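You operate a simulated robot arm through the tools that you are given. There is no shell and no other tool. Be economical: measure what you need, move in short steps, check, and stop when the job is done.

Carry out the task below with a simulated robot arm. There is one attempt and no reset: what you move stays moved.

TASK
Move each folder to the rack slot that bears its word.
Fine: the unmarked slot ends empty.
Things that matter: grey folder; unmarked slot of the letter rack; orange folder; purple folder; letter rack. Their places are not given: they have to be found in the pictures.

It is judged by the outcome, as a careful person would: the job done as asked, and still so three seconds after it is handed in. It fails if anything else is knocked over, pushed out of place, dropped, spilled or broken.

THE ROBOT
A 7-joint arm with a two-finger parallel gripper, fixed in place. Base frame: the origin is at the foot of the arm, x ahead of it, y to its left, z up; the work surface is at about z = 0. Readings come in m, degrees, newtons and seconds.
With the tool pointing down near the work surface it reaches from about 0.24 to 0.62 m from the base axis. Its first joint turns from -66.0 to 66.0 degrees. Payload 2.6 kg.
The tool frame sits at the grasp point between the pads (the TCP): z along the fingers, y along the line on which they close. The tips reach 0.03 m beyond it. Largest opening 0.094 m; finger width 0.028, thickness 0.01; the body of the gripper, 0.05 by 0.096 m, starts 0.055 m behind the TCP.
Orientation is that of the tool frame in the base frame, as [roll, pitch, yaw] about the fixed x, y, z axes, in that order (R = Rz(yaw) Ry(pitch) Rx(roll)). With the fingers straight down and closing along the base's y, the tool's x points along the base's -x, its y along +y and its z along -z.

THE INTERFACE
- The arm moves only by the tool servo_tool. Its argument "targets" is a list of rows, each an object (a shift or turn left out is 0, a gripper value left out holds the last) with "angular": the turn, a rotation vector about the base's x, y, z in units of 5 degrees (1.0 is 5 degrees), a list of three; "delta_pos": the shift along the base's x, y, z in units of 25 mm (1.0 is 25 mm), a list of three; "claw": the gripper command, from -1 (fully open) to 1 (shut), values between in proportion. In form: [{"angular": [wx, wy, wz], "delta_pos": [x, y, z], "claw": claw}, ...]. A call has 1 to 8 rows; each row shifts and turns the commanded pose from where the row before left it. A call with a number of a shift or a turn outside -1 to 1 is refused whole. A row lasts 0.2 s, in which the tool goes at most 0.05 m and 8.6 degrees; a call with a longer step from one row to the next is refused whole, and so is a gripper value outside its range. A pose out of reach is approached as far as the arm can. The call stops where the force on the tool passes 40 N (or 10 N more than at its start, if that is more) or the arm is blocked; 0.2 s more then pass. The fingers move at their own pace (about 0.072 m/s each) and stop on an object; they squeeze with about 32 N. The grip force told is the motor's: it shows also when the fingers shut on nothing. Time passes only in rows, and 0.2 s behind the last, so rows that do not move let the fingers close. The reply holds the time, the measured pose of the TCP, the force on the tool along the base axes, the opening and the grip force, in the units named above and with some noise.
- Cameras (640 x 400 px; columns grow to the right, rows downward): "scene" is fixed at [0.0271, 0.4243, 0.5691]; the picture's right is [-0.86, -0.51, 0.00], its down [-0.27, 0.46, -0.84] and it looks along [0.43, -0.73, -0.54] (base axes); focal length 349 px, centre (320, 200). "wrist" rides on the gripper at [0.076, 0.014, -0.102] in the tool frame; the picture's right is [-0.18, 0.98, 0.00], its down [-0.75, -0.14, -0.64] and it looks along [-0.63, -0.12, 0.77] (tool axes); focal length 243 px, centre (320, 200).
- capture(camera): a new picture of that camera. No time passes.
- point_at(camera, pixels): for up to 12 pixels [column, row] of the newest picture of that camera ("zoom" is the newest enlarged one), the place [x, y, z] in the base frame of the surface seen there, good to about 0.002 m. No time passes.
- zoom(camera, box): a new picture of the part [left, top, right, bottom] of that camera's present view, enlarged. No time passes.
- close_job(): hands the job in; it is judged then, once.

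Keep the steps short. Do not move on a guess: measure, check each grasp and each placing, and mend mistakes. In all there are 80 turns and 54 pictures (those below and enlarged ones count). Leave the gripper open and the arm clear of the work at the hand-in unless told otherwise, and finish with a single line.

The tools are called after ">>>" as a command line: name --argument value ..., lists and objects as JSON in quotes. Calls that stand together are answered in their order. servo_tool: Moves the arm, as the interface text tells. Its arguments: {"type":"object","properties":{"targets":{"type":"array"}},"required":["targets"]} The other tools are called the same way: capture (camera) takes a picture; point_at (camera, pixels) gives the place of the surface under pixels of a picture; zoom (camera, box) takes an enlarged picture of a part of a camera's view; close_job () hands the job in.

At the start:

```text
t: 0.0
tcp_pos: [0.4126, -0.0046, 0.2817]
ee_rot: [-179.9, 0.0, -180.0]
wrist_force: [-0.5, -0.4, -0.5]
gripper_width: 0.0942
finger_force: 0.1
```

scene: 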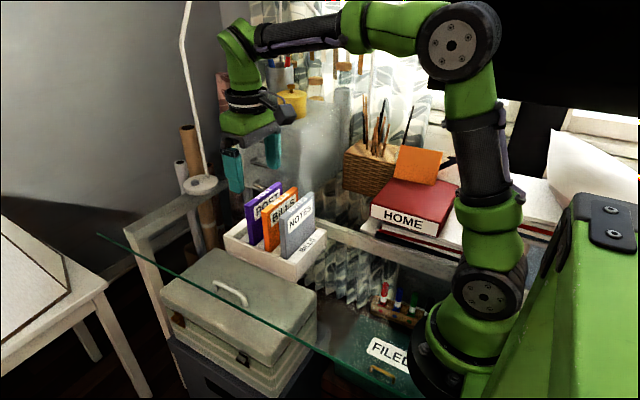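
wrist: 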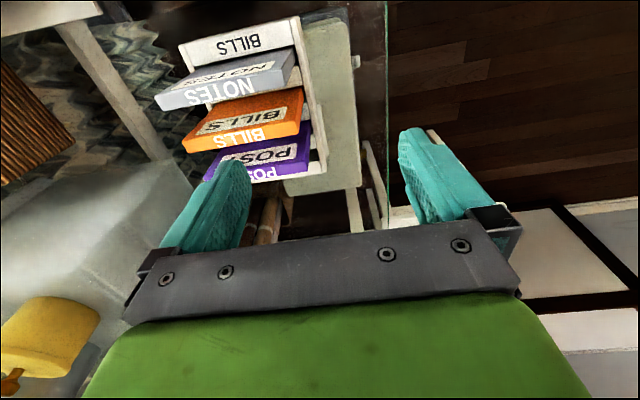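

I see a white rack near (275,235) holding three folders: purple, orange and grey. I'll zoom in to read the labels.

>>> zoom --camera "scene" --box '[210, 165, 350, 285]'

>>> zoom --camera "wrist" --box '[130, 0, 390, 200]'

```text
3.33 times, centred on (280, 225) of scene
```

zoom: 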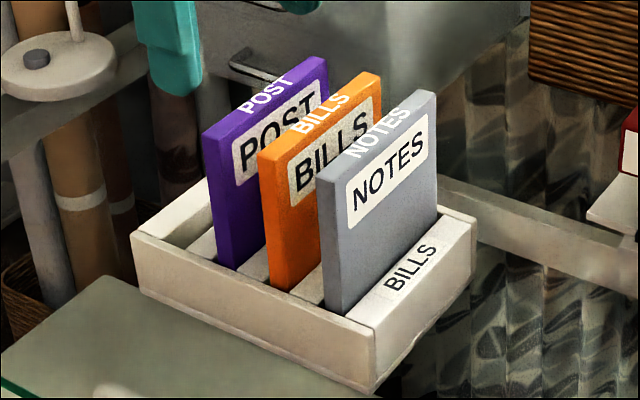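

```text
2.00 times, centred on (260, 100) of wrist
```

zoom: 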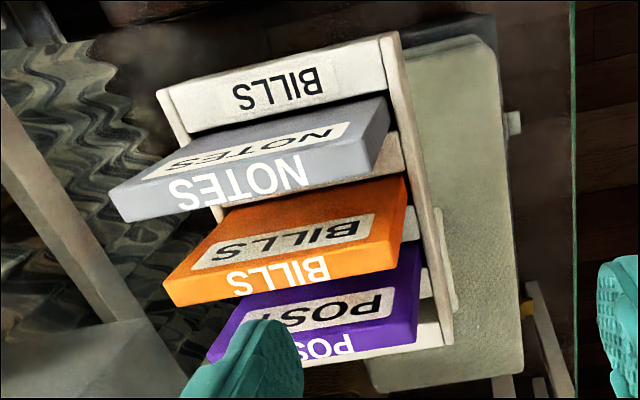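

Now I'll measure the folder tops and the rack edges in the wrist zoom, and the matching points in the scene picture.

>>> point_at --camera "zoom" --pixels '[[180, 108], [378, 60], [391, 38], [440, 335], [120, 200], [300, 160], [175, 290], [388, 255], [408, 335], [395, 155], [412, 228], [430, 290]]'

>>> point_at --camera "scene" --pixels '[[280, 222], [313, 194], [263, 213], [294, 188], [246, 207], [277, 183], [226, 236], [295, 262], [320, 232], [240, 225], [247, 245], [270, 253]]'

```text
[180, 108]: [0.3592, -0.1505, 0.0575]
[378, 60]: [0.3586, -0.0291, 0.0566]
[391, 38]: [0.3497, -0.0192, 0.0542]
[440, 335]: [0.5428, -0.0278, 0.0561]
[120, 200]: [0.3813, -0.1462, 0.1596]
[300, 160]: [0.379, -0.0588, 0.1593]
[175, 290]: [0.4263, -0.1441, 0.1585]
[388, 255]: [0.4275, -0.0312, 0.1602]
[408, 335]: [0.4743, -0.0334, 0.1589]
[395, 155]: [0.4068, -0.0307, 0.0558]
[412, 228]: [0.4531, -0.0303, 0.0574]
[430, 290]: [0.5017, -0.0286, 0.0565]
```

```text
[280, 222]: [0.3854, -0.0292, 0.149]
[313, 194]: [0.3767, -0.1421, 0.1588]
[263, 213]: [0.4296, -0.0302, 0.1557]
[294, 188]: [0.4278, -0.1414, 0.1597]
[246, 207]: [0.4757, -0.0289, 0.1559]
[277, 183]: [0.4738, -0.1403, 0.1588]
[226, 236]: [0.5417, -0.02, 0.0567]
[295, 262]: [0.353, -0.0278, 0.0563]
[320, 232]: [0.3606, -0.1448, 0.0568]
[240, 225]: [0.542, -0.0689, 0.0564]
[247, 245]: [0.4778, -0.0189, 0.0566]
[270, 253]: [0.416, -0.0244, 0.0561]
```

The folders stand at x≈0.383 (grey), 0.430 (orange) and 0.477 (purple). An empty slot is near 0.522. The other labels are hidden behind the folders, so I need a view from straight above. First I'll measure the background for clearance.

>>> point_at --camera "wrist" --pixels '[[50, 320], [100, 220], [150, 160], [20, 120], [440, 140]]'

>>> point_at --camera "scene" --pixels '[[292, 88], [320, 130], [190, 20], [190, 130], [205, 182], [235, 290], [380, 165]]'

```text
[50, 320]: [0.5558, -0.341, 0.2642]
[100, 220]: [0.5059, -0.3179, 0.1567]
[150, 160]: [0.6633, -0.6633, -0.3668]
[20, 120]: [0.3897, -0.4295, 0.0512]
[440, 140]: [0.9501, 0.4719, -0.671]
```

```text
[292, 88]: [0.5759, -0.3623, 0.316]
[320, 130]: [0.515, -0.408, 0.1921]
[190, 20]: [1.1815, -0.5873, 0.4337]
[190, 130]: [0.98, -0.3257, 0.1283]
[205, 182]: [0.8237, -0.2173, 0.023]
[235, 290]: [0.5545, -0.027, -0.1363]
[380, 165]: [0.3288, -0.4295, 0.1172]
```

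The clearance is fine, since the pot is at y≈-0.34. Now I'll tilt the tool 35° so the wrist camera looks straight down on the rack.

>>> servo_tool --targets '[{"angular": [0, 1, 0], "delta_pos": [0.35, -0.45, 0.3]}, {"angular": [0, 1, 0], "delta_pos": [0.35, -0.45, 0.3]}, {"angular": [0, 1, 0], "delta_pos": [0.35, -0.45, 0.3]}, {"angular": [0, 1, 0], "delta_pos": [0.35, -0.45, 0]}, {"angular": [0, 1, 0], "delta_pos": [0.35, -0.45, 0]}, {"angular": [0, 1, 0], "delta_pos": [0.35, -0.45, 0]}, {"angular": [0, 1, 0], "delta_pos": [0.35, -0.45, 0]}]'

>>> capture --camera "wrist"

```text
t: 1.6
tcp_pos: [0.4512, -0.0548, 0.3034]
ee_rot: [180.0, -22.3, 179.9]
wrist_force: [-0.6, 0.7, -0.7]
gripper_width: 0.0941
finger_force: 0.0
out of reach, approached as far as the arm can: row 5, 6, 7
```

```text
49 pictures are left
```

wrist: 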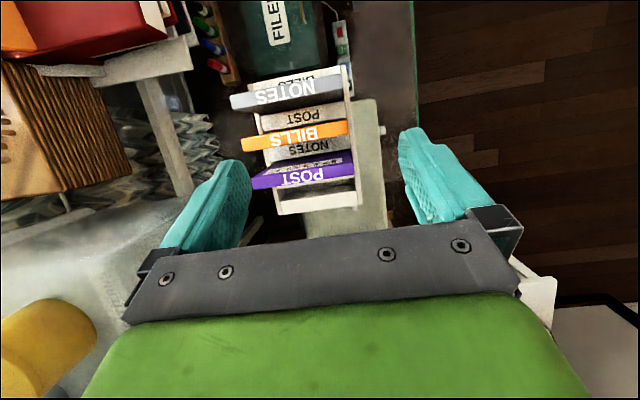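

The arm stopped short of the full tilt, but the labels are already showing. I'll zoom in.

>>> zoom --camera "wrist" --box '[220, 55, 380, 220]'

```text
2.42 times, centred on (300, 138) of wrist
```

zoom: 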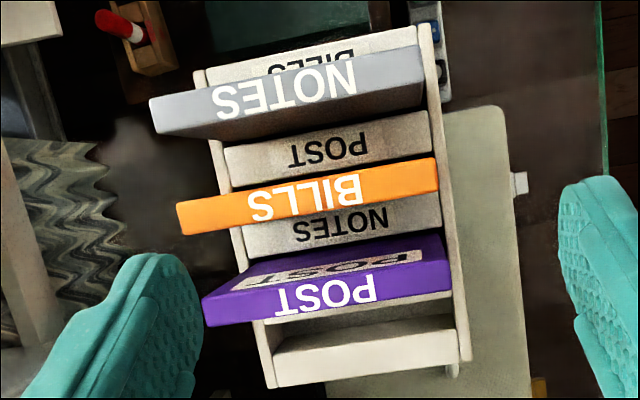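

The ledges read BILLS (x≈0.359), POST (0.407) and NOTES (0.454). Each label belongs to the slot just behind it in +x, and the last slot (≈0.522) is the spare one. That means the grey and orange folders sit in the BILLS and POST slots, and purple sits in NOTES. Next I'll measure the folder thicknesses and slot edges.

>>> point_at --camera "zoom" --pixels '[[400, 53], [400, 88], [410, 164], [410, 190], [430, 240], [425, 290], [425, 120], [425, 158], [430, 200], [430, 230], [440, 303], [445, 327]]'

>>> point_at --camera "zoom" --pixels '[[440, 318], [440, 335], [440, 360], [280, 325], [280, 350], [300, 312], [300, 340], [360, 310], [220, 310], [190, 220], [165, 120], [340, 290]]'

```text
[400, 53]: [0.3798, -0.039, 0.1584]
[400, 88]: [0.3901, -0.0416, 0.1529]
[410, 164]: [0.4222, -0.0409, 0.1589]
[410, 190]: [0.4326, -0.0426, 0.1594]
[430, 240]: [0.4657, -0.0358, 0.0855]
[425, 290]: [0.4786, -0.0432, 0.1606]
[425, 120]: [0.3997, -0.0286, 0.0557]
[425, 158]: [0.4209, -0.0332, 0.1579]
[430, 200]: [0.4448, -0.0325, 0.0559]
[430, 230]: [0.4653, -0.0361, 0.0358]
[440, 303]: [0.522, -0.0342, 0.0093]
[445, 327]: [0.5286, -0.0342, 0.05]
```

```text
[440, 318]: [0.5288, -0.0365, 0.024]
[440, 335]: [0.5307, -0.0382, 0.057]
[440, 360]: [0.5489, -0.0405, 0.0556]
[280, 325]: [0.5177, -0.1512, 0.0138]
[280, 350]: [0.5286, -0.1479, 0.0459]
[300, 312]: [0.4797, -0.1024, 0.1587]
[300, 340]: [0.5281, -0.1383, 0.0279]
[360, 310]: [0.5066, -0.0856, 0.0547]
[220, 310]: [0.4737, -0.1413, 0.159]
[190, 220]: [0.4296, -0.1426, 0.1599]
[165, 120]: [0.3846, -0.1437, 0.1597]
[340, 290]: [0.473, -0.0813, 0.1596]
```

The folders are about 15 mm thick and centred at x≈0.382, 0.428 and 0.473. The spare slot is centred at ≈0.5185. Its floor is at z≈0.01 and the folders reach z≈0.16. I'll level the tool first.

>>> servo_tool --targets '[{"angular": [0, -0.9, 0], "claw": 0.2}, {"angular": [0, -0.9, 0]}, {"angular": [0, -0.9, 0]}, {"angular": [0, -0.9, 0]}, {"angular": [0, -0.86, 0]}, {}]'

```text
t: 3.0
tcp_pos: [0.4514, -0.0551, 0.3031]
ee_rot: [-180.0, 0.1, 180.0]
wrist_force: [-0.2, -0.2, -0.5]
gripper_width: 0.0376
finger_force: 0.0
```

The tool is level, so relative moves start from the measured pose. Next I'll turn it by -90° about z so the fingers close along x.

>>> servo_tool --targets '[{"angular": [0, 0, -1]}, {"angular": [0, 0, -1]}, {"angular": [0, 0, -1]}, {"angular": [0, 0, -1]}, {"angular": [0, 0, -1]}, {"angular": [0, 0, -1]}, {"angular": [0, 0, -1]}, {"angular": [0, 0, -1]}]'

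>>> servo_tool --targets '[{"angular": [0, 0, -1]}, {"angular": [0, 0, -1]}, {"angular": [0, 0, -1]}, {"angular": [0, 0, -1]}, {"angular": [0, 0, -1]}, {"angular": [0, 0, -1]}, {"angular": [0, 0, -1]}, {"angular": [0, 0, -1]}]'

```text
t: 4.8
tcp_pos: [0.4525, -0.0558, 0.3041]
ee_rot: [180.0, -0.1, 140.0]
wrist_force: [-1.2, 0.2, 1.0]
gripper_width: 0.0377
finger_force: 0.1
```

```text
t: 6.6
tcp_pos: [0.4513, -0.0547, 0.3032]
ee_rot: [180.0, -0.1, 99.9]
wrist_force: [-0.4, -0.1, 0.1]
gripper_width: 0.0376
finger_force: 0.0
```

The last 10° of turn, plus the shift to above the purple folder.

>>> servo_tool --targets '[{"angular": [0, 0, -1], "delta_pos": [0.434, -0.65, -0.2]}, {"angular": [0, 0, -1], "delta_pos": [0.434, -0.64, -0.2]}, {}]'

>>> capture --camera "wrist"

```text
t: 7.4
tcp_pos: [0.4734, -0.0867, 0.2936]
ee_rot: [180.0, -0.1, 89.9]
wrist_force: [0.0, 0.1, -0.5]
gripper_width: 0.0376
finger_force: 0.0
```

```text
47 pictures are left
```

wrist: 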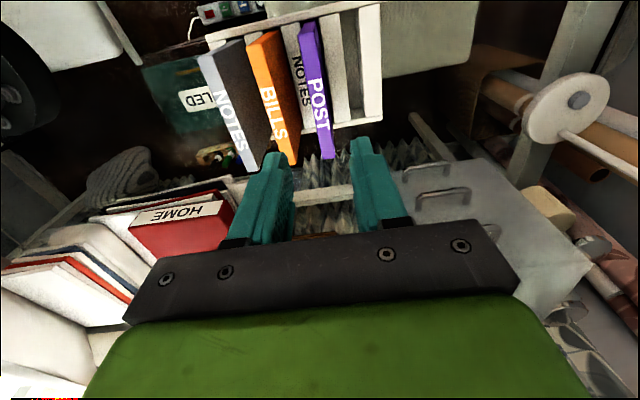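

This view shows the rack end on, so I'll zoom in to measure the slots and check that the fourth ledge is blank.

>>> zoom --camera "wrist" --box '[190, 0, 400, 175]'

>>> point_at --camera "wrist" --pixels '[[336, 60], [342, 60], [348, 60], [354, 60], [360, 60], [365, 60], [318, 60], [325, 60], [300, 60], [270, 60], [232, 60], [245, 60]]'

```text
2.29 times, centred on (295, 88) of wrist
```

zoom: 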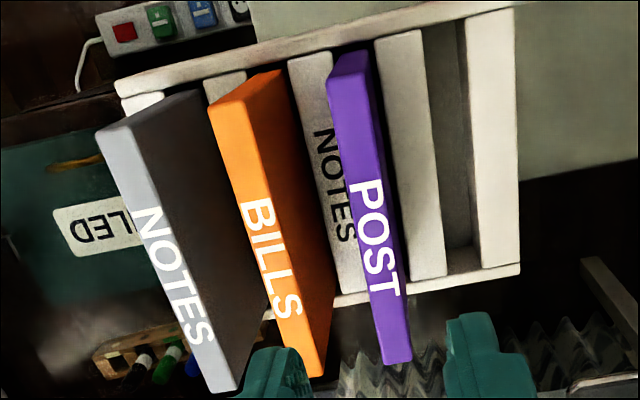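

```text
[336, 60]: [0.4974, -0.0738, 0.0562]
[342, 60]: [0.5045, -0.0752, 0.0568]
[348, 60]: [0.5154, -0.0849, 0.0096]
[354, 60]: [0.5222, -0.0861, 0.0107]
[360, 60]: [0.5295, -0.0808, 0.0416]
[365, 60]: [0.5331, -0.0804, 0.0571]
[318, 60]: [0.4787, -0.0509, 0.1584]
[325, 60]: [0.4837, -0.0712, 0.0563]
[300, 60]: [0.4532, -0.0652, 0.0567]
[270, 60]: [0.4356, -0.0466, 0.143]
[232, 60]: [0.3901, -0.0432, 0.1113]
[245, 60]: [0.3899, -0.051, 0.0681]
```

The fourth ledge is blank, which confirms the reading. Now I'll find the exact slot-4 edges and purple's edges in this zoom.

>>> point_at --camera "zoom" --pixels '[[376, 50], [380, 50], [420, 50], [424, 50], [428, 50], [436, 50], [470, 50], [336, 90], [372, 90], [290, 80], [294, 80], [328, 58]]'

>>> point_at --camera "zoom" --pixels '[[355, 220], [400, 240], [365, 240], [375, 330], [408, 330], [217, 110], [245, 100], [105, 140], [140, 140], [250, 270], [300, 330], [395, 240]]'

```text
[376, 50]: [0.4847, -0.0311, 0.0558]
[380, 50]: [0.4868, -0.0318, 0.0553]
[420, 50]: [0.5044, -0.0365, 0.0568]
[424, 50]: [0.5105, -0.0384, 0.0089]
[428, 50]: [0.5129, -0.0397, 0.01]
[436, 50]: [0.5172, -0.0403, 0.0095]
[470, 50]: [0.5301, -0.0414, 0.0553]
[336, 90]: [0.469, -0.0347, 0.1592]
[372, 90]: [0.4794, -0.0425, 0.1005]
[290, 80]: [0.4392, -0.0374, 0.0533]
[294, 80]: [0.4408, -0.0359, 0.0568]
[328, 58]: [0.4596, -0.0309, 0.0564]
```

```text
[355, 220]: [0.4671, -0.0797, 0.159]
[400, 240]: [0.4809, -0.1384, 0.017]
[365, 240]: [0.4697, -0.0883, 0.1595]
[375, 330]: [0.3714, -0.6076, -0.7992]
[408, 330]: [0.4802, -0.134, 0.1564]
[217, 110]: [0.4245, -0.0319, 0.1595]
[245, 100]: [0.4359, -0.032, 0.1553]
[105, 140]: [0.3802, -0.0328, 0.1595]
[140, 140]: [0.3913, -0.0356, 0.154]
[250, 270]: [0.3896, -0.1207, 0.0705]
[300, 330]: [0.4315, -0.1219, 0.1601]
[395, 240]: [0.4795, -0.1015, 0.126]
```

Slot centres come out at x≈0.3825, 0.428, 0.4733 and 0.5187, and each slot is about 21 mm wide. The tool is lined up on purple at x 0.4734, so I'll lower it to z≈0.127.

>>> servo_tool --targets '[{"delta_pos": [0, 0, -0.9]}, {"delta_pos": [0, 0, -0.9]}, {"delta_pos": [0, 0, -0.9]}, {"delta_pos": [0, 0, -0.9]}, {"delta_pos": [0, 0, -0.9]}, {"delta_pos": [0, 0, -0.9]}, {"delta_pos": [0, 0, -0.8]}, {"delta_pos": [0, 0, -0.5]}]'

>>> capture --camera "wrist"

```text
t: 9.2
tcp_pos: [0.4739, -0.0864, 0.1255]
ee_rot: [-180.0, -0.1, 90.1]
wrist_force: [-0.3, 1.2, 0.5]
gripper_width: 0.0376
finger_force: 0.0
```

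```text
45 pictures are left
```

wrist: 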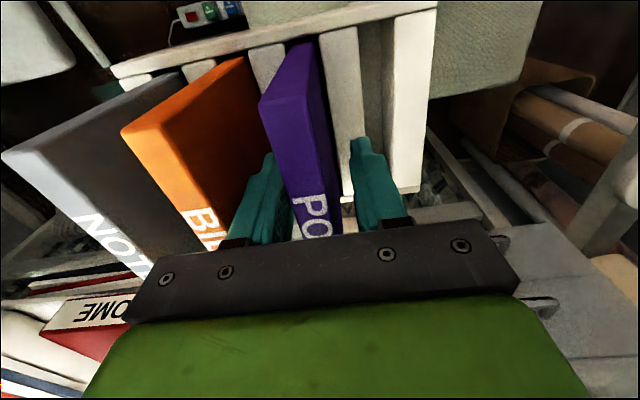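

The fingers straddle purple and nothing is touching. I'll close the gripper.

>>> servo_tool --targets '[{"claw": 1}, {}, {}, {}]'

```text
t: 10.2
tcp_pos: [0.4738, -0.0865, 0.1257]
ee_rot: [-179.9, -0.1, 89.9]
wrist_force: [0.2, 0.6, -0.3]
gripper_width: 0.0191
finger_force: 32.6
```

Grip holds at 19 mm and 32 N. I'll lift 75 mm, which brings the bottom above the ledges.

>>> servo_tool --targets '[{"delta_pos": [0, 0, 0.4]}, {"delta_pos": [0, 0, 0.5]}, {"delta_pos": [0, 0, 0.7]}, {"delta_pos": [0, 0, 0.7]}, {"delta_pos": [0, 0, 0.7]}, {}]'

>>> capture --camera "wrist"

>>> capture --camera "scene"

```text
t: 11.6
tcp_pos: [0.4751, -0.0867, 0.2009]
ee_rot: [-180.0, -0.1, 89.9]
wrist_force: [-0.6, 0.5, -1.4]
gripper_width: 0.0189
finger_force: 32.2
```

```text
44 pictures are left
```

wrist: 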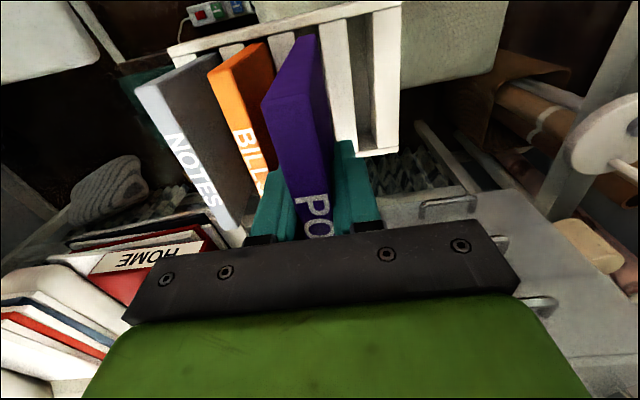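

```text
43 pictures are left
```

scene: 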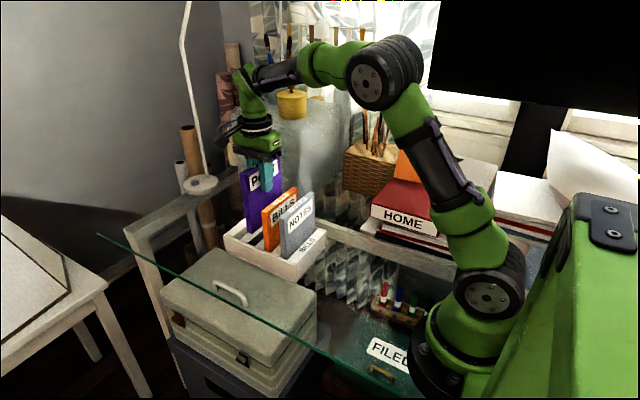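

The folder came up straight. I'll check its place in the grip on an enlarged scene view.

>>> zoom --camera "scene" --box '[210, 140, 340, 270]'

```text
3.08 times, centred on (275, 205) of scene
```

zoom: 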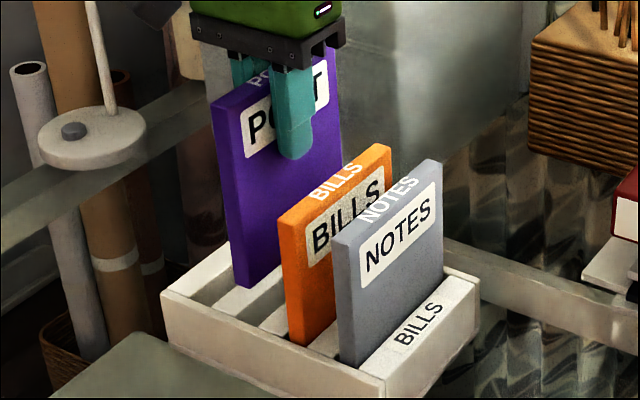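

>>> point_at --camera "zoom" --pixels '[[215, 112], [222, 114], [236, 277], [244, 279], [250, 284], [275, 270], [280, 180], [225, 180], [234, 180], [195, 285], [235, 305], [285, 345]]'

```text
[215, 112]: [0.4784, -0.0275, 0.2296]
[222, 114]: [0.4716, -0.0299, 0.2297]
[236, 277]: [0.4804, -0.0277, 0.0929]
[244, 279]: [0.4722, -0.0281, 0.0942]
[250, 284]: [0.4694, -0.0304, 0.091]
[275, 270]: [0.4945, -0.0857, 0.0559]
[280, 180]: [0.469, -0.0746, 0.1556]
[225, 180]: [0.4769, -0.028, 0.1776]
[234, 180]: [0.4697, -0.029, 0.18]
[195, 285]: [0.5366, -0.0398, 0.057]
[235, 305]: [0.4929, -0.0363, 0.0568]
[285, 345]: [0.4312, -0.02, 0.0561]
```

The held folder is centred on the TCP and vertical, with its bottom at z≈0.09. I'll shift to x=0.5187 and start lowering.

>>> servo_tool --targets '[{"delta_pos": [0.6, 0, 0]}, {"delta_pos": [0.6, 0, 0]}, {"delta_pos": [0.544, 0, 0]}, {}, {"delta_pos": [0, 0, -0.5]}, {"delta_pos": [0, 0, -0.3]}, {}]'

>>> capture --camera "wrist"

```text
t: 13.2
tcp_pos: [0.517, -0.086, 0.1808]
ee_rot: [-180.0, -0.2, 89.9]
wrist_force: [0.4, 0.9, -1.6]
gripper_width: 0.0191
finger_force: 31.8
```

```text
41 pictures are left
```

wrist: 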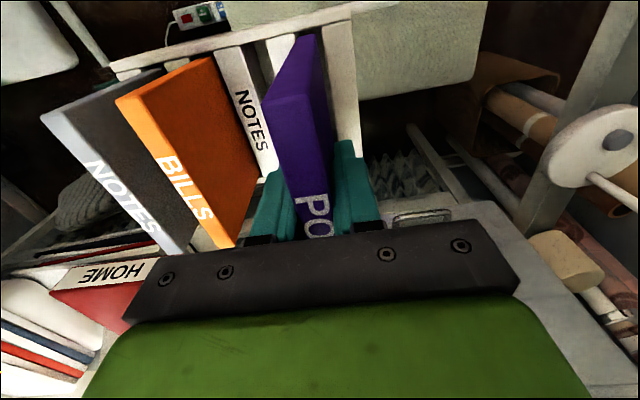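

x reads 0.517, so I'll nudge it +1.5 mm and lower with small steps. The call will stop if it meets contact.

>>> servo_tool --targets '[{"delta_pos": [0.06, 0, -0.2]}, {"delta_pos": [0, 0, -0.4]}, {"delta_pos": [0, 0, -0.4]}, {"delta_pos": [0, 0, -0.4]}, {"delta_pos": [0, 0, -0.4]}, {"delta_pos": [0, 0, -0.3]}, {}]'

>>> zoom --camera "scene" --box '[210, 140, 340, 270]'

```text
t: 14.8
tcp_pos: [0.5176, -0.0863, 0.1291]
ee_rot: [-179.9, 0.0, 89.9]
wrist_force: [0.7, -0.7, -0.8]
gripper_width: 0.0188
finger_force: 32.1
```

```text
3.08 times, centred on (275, 205) of scene
```

zoom: 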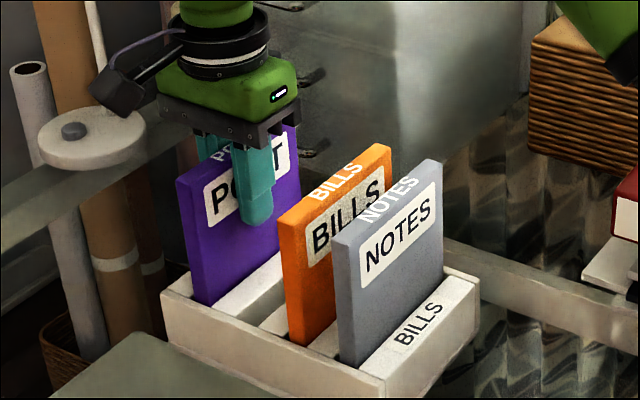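

Purple is down in the spare slot. I'll lower the last 2.5 mm, open, and rise.

>>> servo_tool --targets '[{"delta_pos": [0, 0, -0.1]}, {"claw": 0.2}, {}, {}, {"delta_pos": [0, 0, 0.9]}, {"delta_pos": [0, 0, 0.9]}, {"delta_pos": [0, 0, 0.9]}, {"delta_pos": [0, 0, 0.9]}]'

>>> servo_tool --targets '[{"delta_pos": [0, 0, 0.9]}, {"delta_pos": [-0.9, 0, 0.9]}, {"delta_pos": [-0.9, 0, 0.9]}, {"delta_pos": [-0.9, 0, 0]}, {"delta_pos": [-0.9, 0, 0]}, {"delta_pos": [-0.9, 0, 0]}, {"delta_pos": [-0.9, 0, 0]}, {}]'

>>> capture --camera "wrist"

```text
t: 16.6
tcp_pos: [0.5178, -0.0871, 0.2164]
ee_rot: [180.0, -0.1, 89.9]
wrist_force: [0.2, -0.9, 0.6]
gripper_width: 0.0377
finger_force: 0.0
```

```text
t: 18.4
tcp_pos: [0.3845, -0.087, 0.2843]
ee_rot: [180.0, 0.0, 89.9]
wrist_force: [0.5, 0.0, -0.3]
gripper_width: 0.0375
finger_force: 0.0
```

```text
39 pictures are left
```

wrist: 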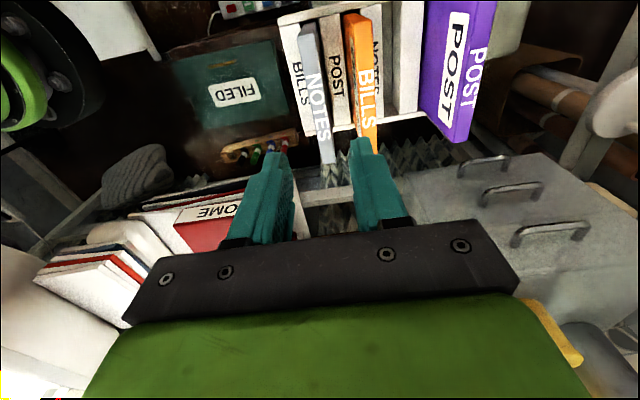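

Purple stands in the fourth slot. Next is grey. I'll measure its top edges from here.

>>> point_at --camera "wrist" --pixels '[[301, 50], [308, 50], [313, 50], [316, 50], [318, 80], [345, 50], [360, 50], [370, 50], [465, 80], [478, 80]]'

```text
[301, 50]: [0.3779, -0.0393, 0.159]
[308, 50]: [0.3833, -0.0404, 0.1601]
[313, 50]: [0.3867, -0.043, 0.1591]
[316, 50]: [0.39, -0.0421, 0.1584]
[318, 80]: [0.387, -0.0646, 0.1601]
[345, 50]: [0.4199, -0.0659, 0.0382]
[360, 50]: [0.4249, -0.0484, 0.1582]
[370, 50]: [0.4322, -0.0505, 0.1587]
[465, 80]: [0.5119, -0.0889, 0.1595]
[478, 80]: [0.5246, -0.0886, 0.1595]
```

Grey is centred at x≈0.383. I'll descend over it.

>>> servo_tool --targets '[{"delta_pos": [-0.06, 0, -0.8]}, {"delta_pos": [0, 0, -0.9]}, {"delta_pos": [0, 0, -0.9]}, {"delta_pos": [0, 0, -0.9]}, {"delta_pos": [0, 0, -0.9]}, {"delta_pos": [0, 0, -0.9]}, {"delta_pos": [0, 0, -0.6]}, {"delta_pos": [0, 0, -0.45]}]'

>>> capture --camera "wrist"

```text
t: 20.2
tcp_pos: [0.382, -0.0858, 0.1253]
ee_rot: [180.0, 0.0, 89.9]
wrist_force: [0.4, 0.0, 0.4]
gripper_width: 0.0376
finger_force: 0.2
```

```text
38 pictures are left
```

wrist: 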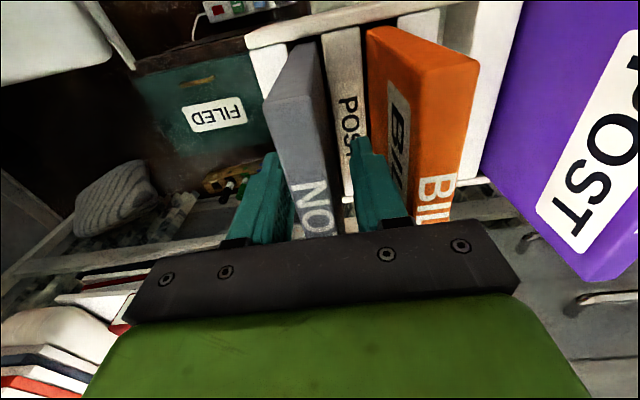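

The fingers straddle grey and are clear of orange. I'll close on it.

>>> servo_tool --targets '[{"claw": 1}, {}, {}, {}, {"delta_pos": [0, 0, 0.4]}, {"delta_pos": [0, 0, 0.6]}, {"delta_pos": [0, 0, 0.8]}, {}]'

>>> servo_tool --targets '[{"delta_pos": [0, 0, 0.8]}, {"delta_pos": [0, 0, 0.9]}, {"delta_pos": [0, 0, 0.9]}, {"delta_pos": [0, 0, 0.9]}, {"delta_pos": [0, 0, 0.9]}, {"delta_pos": [0, 0, 0.7]}, {}]'

>>> capture --camera "scene"

```text
t: 22.0
tcp_pos: [0.3817, -0.0868, 0.1708]
ee_rot: [-179.9, -0.2, 90.0]
wrist_force: [0.6, 0.9, -1.0]
gripper_width: 0.0191
finger_force: 32.4
```

```text
t: 23.6
tcp_pos: [0.3829, -0.0875, 0.2986]
ee_rot: [-180.0, -0.1, 89.8]
wrist_force: [-0.4, 0.1, -0.5]
gripper_width: 0.0192
finger_force: 32.0
```

```text
37 pictures are left
```

scene: 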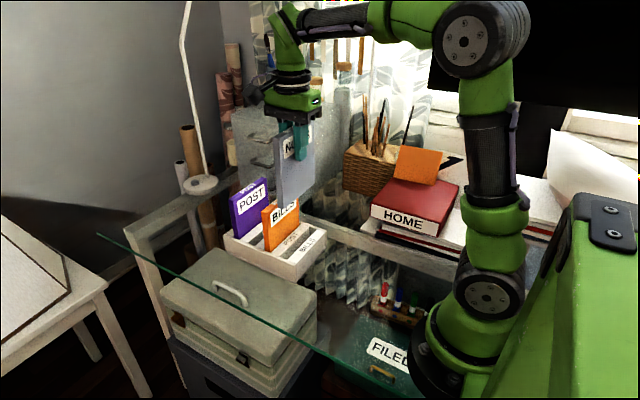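

Grey is lifted cleanly. Before I cross orange, I'll check the height of grey's bottom and its offset.

>>> point_at --camera "scene" --pixels '[[281, 200], [279, 197], [285, 198], [276, 140], [310, 180]]'

```text
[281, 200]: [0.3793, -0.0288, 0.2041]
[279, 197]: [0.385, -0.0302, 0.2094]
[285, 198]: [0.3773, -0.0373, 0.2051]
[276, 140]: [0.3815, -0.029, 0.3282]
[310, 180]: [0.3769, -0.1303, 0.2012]
```

Grey's bottom is at ≈0.19, above orange's top at 0.16. I'll move it over to the NOTES slot at x=0.4735.

>>> servo_tool --targets '[{"delta_pos": [0.7, 0, 0]}, {"delta_pos": [0.8, 0, 0]}, {"delta_pos": [0.8, 0, 0]}, {"delta_pos": [0.8, 0, 0]}, {"delta_pos": [0.53, 0, 0]}, {}, {}]'

>>> capture --camera "wrist"

```text
t: 25.2
tcp_pos: [0.4715, -0.0858, 0.2971]
ee_rot: [-180.0, -0.1, 89.9]
wrist_force: [0.2, -0.3, -1.0]
gripper_width: 0.0189
finger_force: 32.0
```

```text
36 pictures are left
```

wrist: 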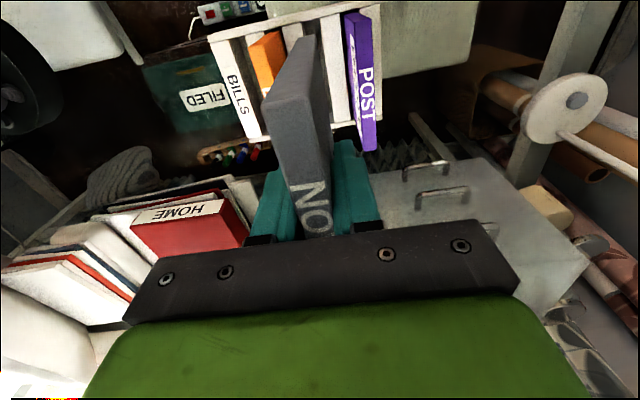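

x reads 0.4715. I'll add 1.8 mm and lower to about z=0.20, with the bottom just above the ledges, then recheck.

>>> servo_tool --targets '[{"delta_pos": [0.07, 0, -0.4]}, {"delta_pos": [0, 0, -0.7]}, {"delta_pos": [0, 0, -0.7]}, {"delta_pos": [0, 0, -0.7]}, {"delta_pos": [0, 0, -0.7]}, {"delta_pos": [0, 0, -0.6]}, {}]'

>>> zoom --camera "scene" --box '[210, 140, 340, 270]'

```text
t: 26.8
tcp_pos: [0.4746, -0.0871, 0.2029]
ee_rot: [180.0, -0.1, 89.9]
wrist_force: [0.1, -0.4, -0.9]
gripper_width: 0.0191
finger_force: 32.2
```

```text
3.08 times, centred on (275, 205) of scene
```

zoom: 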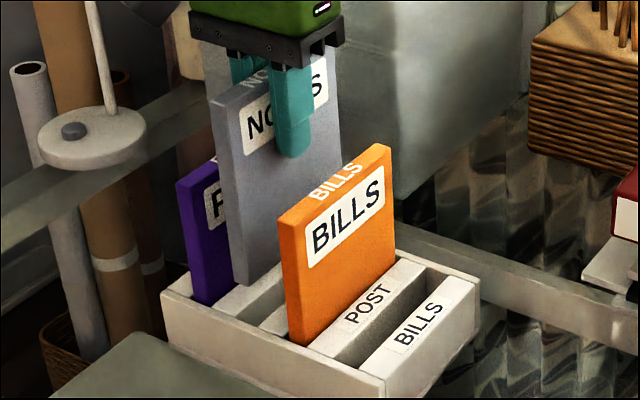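

Grey is over the NOTES slot. I'll nudge it -0.7 mm and lower.

>>> servo_tool --targets '[{"delta_pos": [-0.03, 0, -0.4]}, {"delta_pos": [0, 0, -0.45]}, {"delta_pos": [0, 0, -0.45]}, {"delta_pos": [0, 0, -0.45]}, {"delta_pos": [0, 0, -0.45]}, {"delta_pos": [0, 0, -0.45]}, {"delta_pos": [0, 0, -0.3]}, {}]'

>>> capture --camera "wrist"

```text
t: 28.6
tcp_pos: [0.4734, -0.0867, 0.1295]
ee_rot: [-180.0, -0.1, 89.8]
wrist_force: [0.0, -0.2, -0.8]
gripper_width: 0.0189
finger_force: 31.6
```

```text
34 pictures are left
```

wrist: 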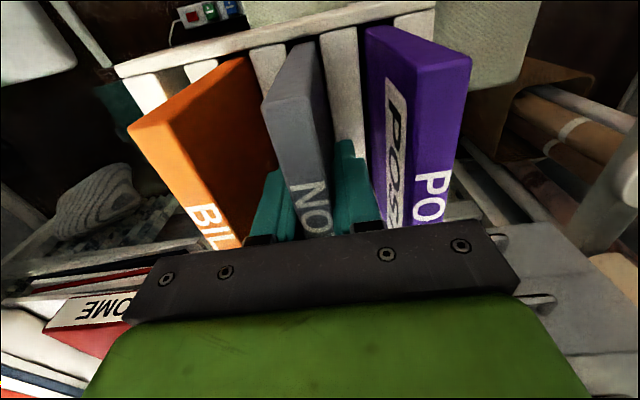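

Grey is in its slot. I'll lower the last 3 mm, release, rise, and then go over orange at x=0.428.

>>> servo_tool --targets '[{"delta_pos": [0, 0, -0.12]}, {"claw": 0.2}, {}, {}, {"delta_pos": [0, 0, 0.9]}, {"delta_pos": [0, 0, 0.9]}, {"delta_pos": [0, 0, 0.9]}, {"delta_pos": [0, 0, 0.9]}]'

>>> servo_tool --targets '[{"delta_pos": [-0.4, 0, 0.6]}, {"delta_pos": [-0.8, 0, 0.4]}, {"delta_pos": [-0.6, 0, 0]}, {}]'

>>> capture --camera "wrist"

```text
t: 30.4
tcp_pos: [0.4736, -0.0869, 0.2161]
ee_rot: [-180.0, -0.1, 90.0]
wrist_force: [-0.5, -0.6, 0.6]
gripper_width: 0.0374
finger_force: 0.0
```

```text
t: 31.4
tcp_pos: [0.4295, -0.0867, 0.2411]
ee_rot: [-179.9, -0.1, 89.9]
wrist_force: [-0.4, 0.0, -0.6]
gripper_width: 0.0375
finger_force: 0.0
```

```text
33 pictures are left
```

wrist: 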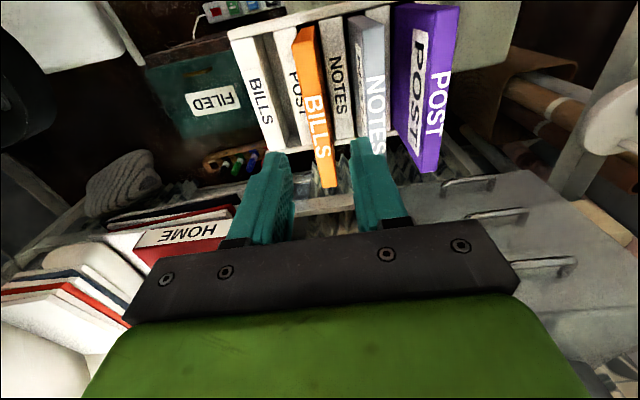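

I'll measure orange's top edges and the BILLS slot's edges.

>>> point_at --camera "wrist" --pixels '[[304, 80], [310, 80], [318, 80], [282, 60], [286, 60], [290, 60], [275, 60], [270, 60], [281, 100], [296, 100], [352, 50], [363, 50]]'

```text
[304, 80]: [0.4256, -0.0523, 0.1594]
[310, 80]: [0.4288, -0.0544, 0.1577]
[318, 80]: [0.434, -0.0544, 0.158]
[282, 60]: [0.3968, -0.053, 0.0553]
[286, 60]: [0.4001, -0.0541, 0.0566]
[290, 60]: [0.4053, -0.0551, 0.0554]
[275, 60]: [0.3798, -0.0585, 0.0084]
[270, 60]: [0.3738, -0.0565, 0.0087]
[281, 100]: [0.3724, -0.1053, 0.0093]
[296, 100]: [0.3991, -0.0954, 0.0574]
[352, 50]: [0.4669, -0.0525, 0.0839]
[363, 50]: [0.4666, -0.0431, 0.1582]
```

Orange is centred at ≈0.4285, so I'll descend over it.

>>> servo_tool --targets '[{"delta_pos": [-0.04, 0, -0.7]}, {"delta_pos": [0, 0, -0.8]}, {"delta_pos": [0, 0, -0.8]}, {"delta_pos": [0, 0, -0.8]}, {"delta_pos": [0, 0, -0.8]}, {"delta_pos": [0, 0, -0.72]}, {}]'

>>> capture --camera "wrist"

```text
t: 33.0
tcp_pos: [0.4288, -0.0856, 0.1242]
ee_rot: [180.0, -0.1, 89.9]
wrist_force: [0.0, -0.4, 0.4]
gripper_width: 0.0378
finger_force: 0.1
```

```text
32 pictures are left
```

wrist: 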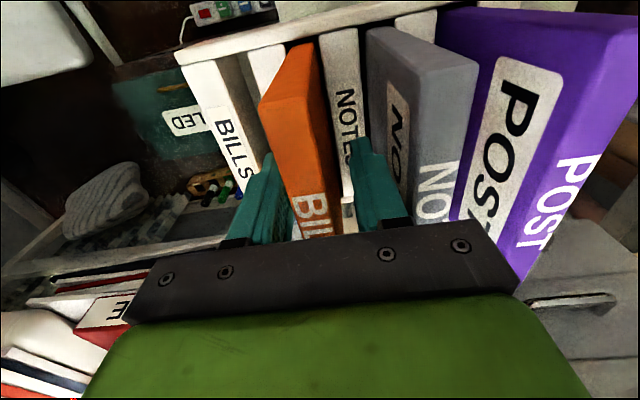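

Orange is straddled. I'll close, lift 77 mm, and shift -46 mm towards the BILLS slot at x≈0.383.

>>> servo_tool --targets '[{"claw": 1}, {}, {}, {}, {"delta_pos": [0, 0, 0.4]}, {"delta_pos": [0, 0, 0.8]}, {"delta_pos": [0, 0, 0.9]}, {"delta_pos": [0, 0, 1.0]}]'

>>> servo_tool --targets '[{}, {"delta_pos": [-0.6, 0, 0]}, {"delta_pos": [-0.7, 0, 0]}, {"delta_pos": [-0.52, 0, 0]}, {}, {}]'

>>> zoom --camera "scene" --box '[210, 140, 340, 270]'

```text
t: 34.8
tcp_pos: [0.4276, -0.0861, 0.203]
ee_rot: [180.0, -0.1, 89.9]
wrist_force: [-0.4, -0.6, -0.7]
gripper_width: 0.0187
finger_force: 31.9
```

```text
t: 36.2
tcp_pos: [0.3816, -0.0868, 0.203]
ee_rot: [180.0, -0.1, 89.9]
wrist_force: [0.4, 0.5, -1.6]
gripper_width: 0.0191
finger_force: 32.4
```

```text
3.08 times, centred on (275, 205) of scene
```

zoom: 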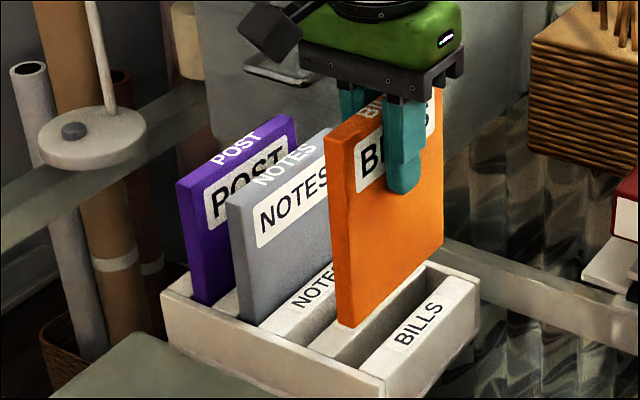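

Orange is over the BILLS slot. I'll nudge it +0.8 mm and lower.

>>> servo_tool --targets '[{"delta_pos": [0.03, 0, -0.4]}, {"delta_pos": [0, 0, -0.45]}, {"delta_pos": [0, 0, -0.45]}, {"delta_pos": [0, 0, -0.45]}, {"delta_pos": [0, 0, -0.45]}, {"delta_pos": [0, 0, -0.45]}, {"delta_pos": [0, 0, -0.35]}, {}]'

>>> capture --camera "wrist"

```text
t: 38.0
tcp_pos: [0.3826, -0.0865, 0.1269]
ee_rot: [-180.0, -0.2, 89.9]
wrist_force: [-0.3, 0.7, -0.8]
gripper_width: 0.0189
finger_force: 31.9
```

```text
30 pictures are left
```

wrist: 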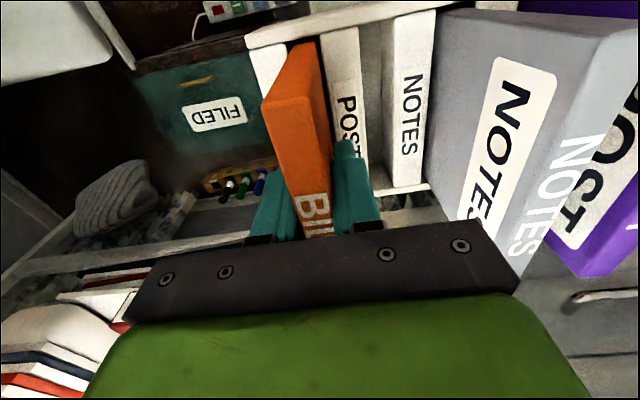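

Orange is in the BILLS slot. I'll lower 2 mm, release, rise, and move over purple at x≈0.5185.

>>> servo_tool --targets '[{"delta_pos": [0, 0, -0.08]}, {"claw": 0.2}, {}, {}, {"delta_pos": [0, 0, 0.9]}, {"delta_pos": [0, 0, 0.9]}, {"delta_pos": [0, 0, 0.9]}, {"delta_pos": [0, 0, 0.9]}]'

>>> servo_tool --targets '[{"delta_pos": [0.3, 0, 0.9]}, {"delta_pos": [0.9, 0, 0.2]}, {"delta_pos": [0.9, 0, 0]}, {"delta_pos": [0.9, 0, 0]}, {"delta_pos": [0.9, 0, 0]}, {"delta_pos": [0.9, 0, 0]}, {"delta_pos": [0.64, 0, 0]}, {}]'

>>> capture --camera "wrist"

```text
t: 39.8
tcp_pos: [0.3837, -0.0869, 0.2154]
ee_rot: [-179.9, -0.3, 89.9]
wrist_force: [-0.5, 0.0, 0.4]
gripper_width: 0.0376
finger_force: 0.1
```

```text
t: 41.6
tcp_pos: [0.5198, -0.0867, 0.2423]
ee_rot: [179.9, -0.1, 89.9]
wrist_force: [0.7, 0.6, 0.2]
gripper_width: 0.0375
finger_force: 0.1
```

```text
29 pictures are left
```

wrist: 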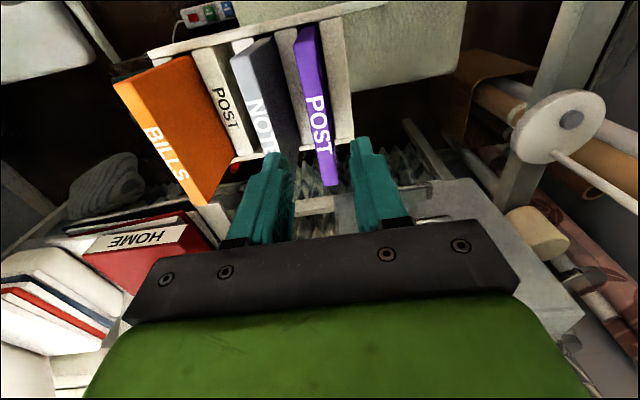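

I'm over purple. I'll shift -1.3 mm and descend.

>>> servo_tool --targets '[{"delta_pos": [-0.05, 0, -0.7]}, {"delta_pos": [0, 0, -0.8]}, {"delta_pos": [0, 0, -0.8]}, {"delta_pos": [0, 0, -0.8]}, {"delta_pos": [0, 0, -0.8]}, {"delta_pos": [0, 0, -0.75]}, {}]'

>>> capture --camera "wrist"

```text
t: 43.2
tcp_pos: [0.5189, -0.087, 0.1277]
ee_rot: [-179.9, -0.1, 89.9]
wrist_force: [0.4, 0.0, 0.6]
gripper_width: 0.0376
finger_force: 0.1
```

```text
28 pictures are left
```

wrist: 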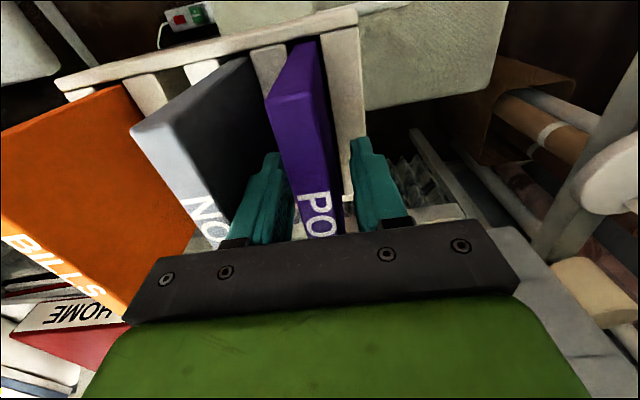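

Purple is straddled. I'll close and lift 172 mm so it clears grey.

>>> servo_tool --targets '[{"claw": 1}, {}, {}, {}, {"delta_pos": [0, 0, 0.4]}, {"delta_pos": [0, 0, 0.6]}, {"delta_pos": [0, 0, 0.8]}, {}]'

>>> servo_tool --targets '[{"delta_pos": [0, 0, 0.8]}, {"delta_pos": [0, 0, 0.9]}, {"delta_pos": [0, 0, 0.9]}, {"delta_pos": [0, 0, 0.9]}, {"delta_pos": [0, 0, 0.9]}, {"delta_pos": [0, 0, 0.6]}, {}]'

>>> capture --camera "scene"

```text
t: 45.0
tcp_pos: [0.5167, -0.087, 0.1726]
ee_rot: [180.0, -0.2, 89.9]
wrist_force: [0.4, -0.2, -0.4]
gripper_width: 0.0188
finger_force: 32.5
```

```text
t: 46.6
tcp_pos: [0.5179, -0.0866, 0.2979]
ee_rot: [-180.0, -0.1, 89.9]
wrist_force: [0.1, 0.2, -1.2]
gripper_width: 0.0187
finger_force: 32.0
```

```text
27 pictures are left
```

scene: 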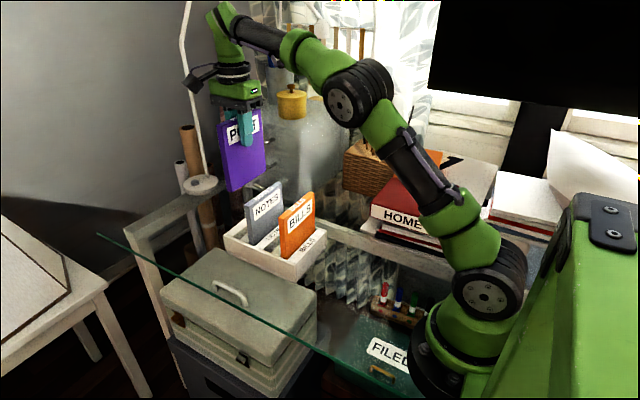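

Purple is high and clear. I'll move it -90 mm to x=0.428.

>>> servo_tool --targets '[{"delta_pos": [-0.7, 0, 0]}, {"delta_pos": [-0.8, 0, 0]}, {"delta_pos": [-0.8, 0, 0]}, {"delta_pos": [-0.8, 0, 0]}, {"delta_pos": [-0.5, 0, 0]}, {}, {}]'

>>> capture --camera "wrist"

```text
t: 48.2
tcp_pos: [0.4268, -0.0867, 0.2978]
ee_rot: [180.0, 0.0, 89.9]
wrist_force: [-0.5, 0.1, -0.6]
gripper_width: 0.0191
finger_force: 32.2
```

```text
26 pictures are left
```

wrist: 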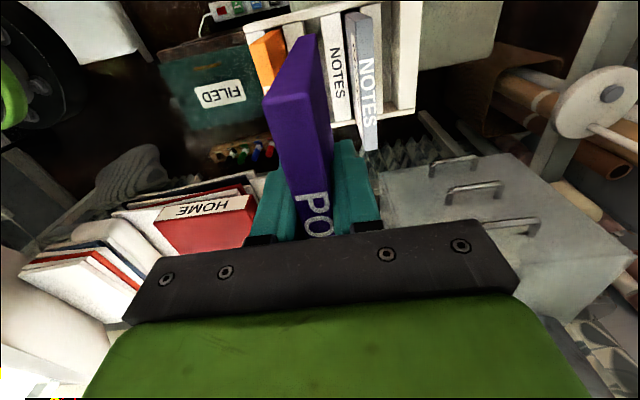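

I'll nudge it +1.2 mm and lower to z≈0.203.

>>> servo_tool --targets '[{"delta_pos": [0.05, 0, -0.4]}, {"delta_pos": [0, 0, -0.7]}, {"delta_pos": [0, 0, -0.7]}, {"delta_pos": [0, 0, -0.7]}, {"delta_pos": [0, 0, -0.7]}, {"delta_pos": [0, 0, -0.6]}, {}]'

>>> zoom --camera "scene" --box '[210, 140, 340, 270]'

```text
t: 49.8
tcp_pos: [0.429, -0.0878, 0.2021]
ee_rot: [179.9, -0.1, 90.0]
wrist_force: [-0.6, 0.1, -1.6]
gripper_width: 0.0189
finger_force: 31.5
```

```text
3.08 times, centred on (275, 205) of scene
```

zoom: 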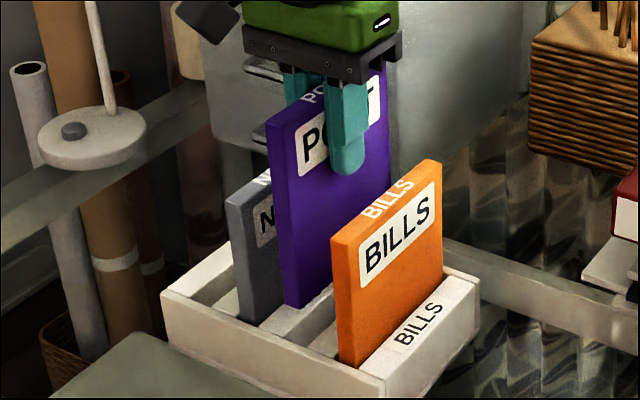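

It's aligned over the POST slot, between orange and grey. I'll lower in small steps.

>>> servo_tool --targets '[{"delta_pos": [-0.02, 0, -0.4]}, {"delta_pos": [0, 0, -0.45]}, {"delta_pos": [0, 0, -0.45]}, {"delta_pos": [0, 0, -0.45]}, {"delta_pos": [0, 0, -0.45]}, {"delta_pos": [0, 0, -0.45]}, {"delta_pos": [0, 0, -0.3]}, {}]'

>>> capture --camera "wrist"

```text
t: 51.6
tcp_pos: [0.4282, -0.0864, 0.1288]
ee_rot: [-179.9, -0.1, 89.9]
wrist_force: [-0.3, 0.5, -1.0]
gripper_width: 0.019
finger_force: 31.8
```

```text
24 pictures are left
```

wrist: 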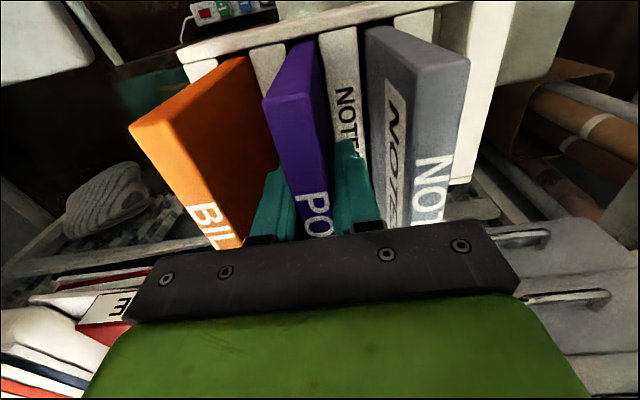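

Purple is at its grasp height of about 0.128. I'll lower 1 mm, release, and rise.

>>> servo_tool --targets '[{"delta_pos": [0, 0, -0.05]}, {"claw": 0.2}, {}, {}, {"delta_pos": [0, 0, 0.9]}, {"delta_pos": [0, 0, 0.9]}, {"delta_pos": [0, 0, 0.9]}, {"delta_pos": [0, 0, 0.9]}]'

>>> servo_tool --targets '[{"delta_pos": [0, 0, 0.9]}, {"delta_pos": [0, 0, 0.9]}, {"delta_pos": [0, 0, 0.9], "claw": -1}, {}, {}]'

>>> zoom --camera "scene" --box '[210, 140, 340, 270]'

>>> capture --camera "wrist"

```text
t: 53.4
tcp_pos: [0.4284, -0.0852, 0.2171]
ee_rot: [-179.9, -0.1, 90.0]
wrist_force: [0.1, -0.7, 0.7]
gripper_width: 0.0374
finger_force: 0.0
```

```text
t: 54.6
tcp_pos: [0.4281, -0.087, 0.2844]
ee_rot: [-180.0, -0.1, 89.9]
wrist_force: [-0.1, 0.8, -0.5]
gripper_width: 0.0939
finger_force: 0.1
```

```text
3.08 times, centred on (275, 205) of scene
```

zoom: 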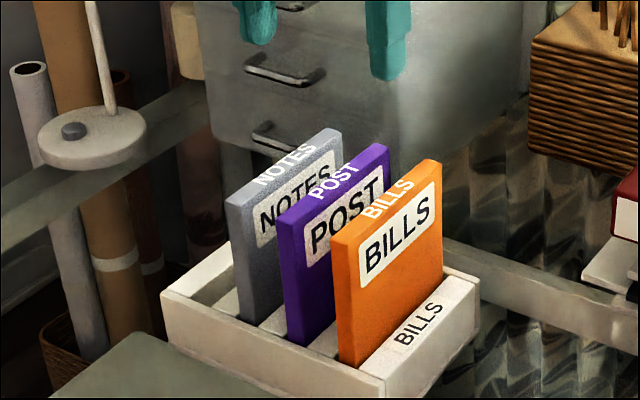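

```text
22 pictures are left
```

wrist: 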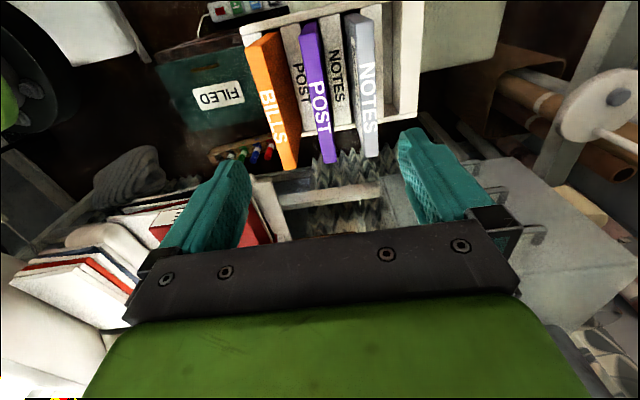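

Every folder is behind its label and the unmarked slot is empty. As a last check, I'll measure the top heights to see that all three are seated.

>>> point_at --camera "zoom" --pixels '[[240, 195], [325, 137], [290, 218], [378, 153], [345, 235], [430, 168]]'

```text
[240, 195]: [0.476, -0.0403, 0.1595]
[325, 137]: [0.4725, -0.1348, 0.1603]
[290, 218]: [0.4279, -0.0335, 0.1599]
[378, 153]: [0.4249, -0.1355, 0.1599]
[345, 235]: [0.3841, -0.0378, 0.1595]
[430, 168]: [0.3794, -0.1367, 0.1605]
```

All three tops are at z≈0.160, so they are fully seated. The gripper is open and clear, so I'm handing in.

>>> close_job

```text
The job is handed in.
```

The job is handed in: orange is in BILLS, purple in POST and grey in NOTES, with the unmarked slot empty.
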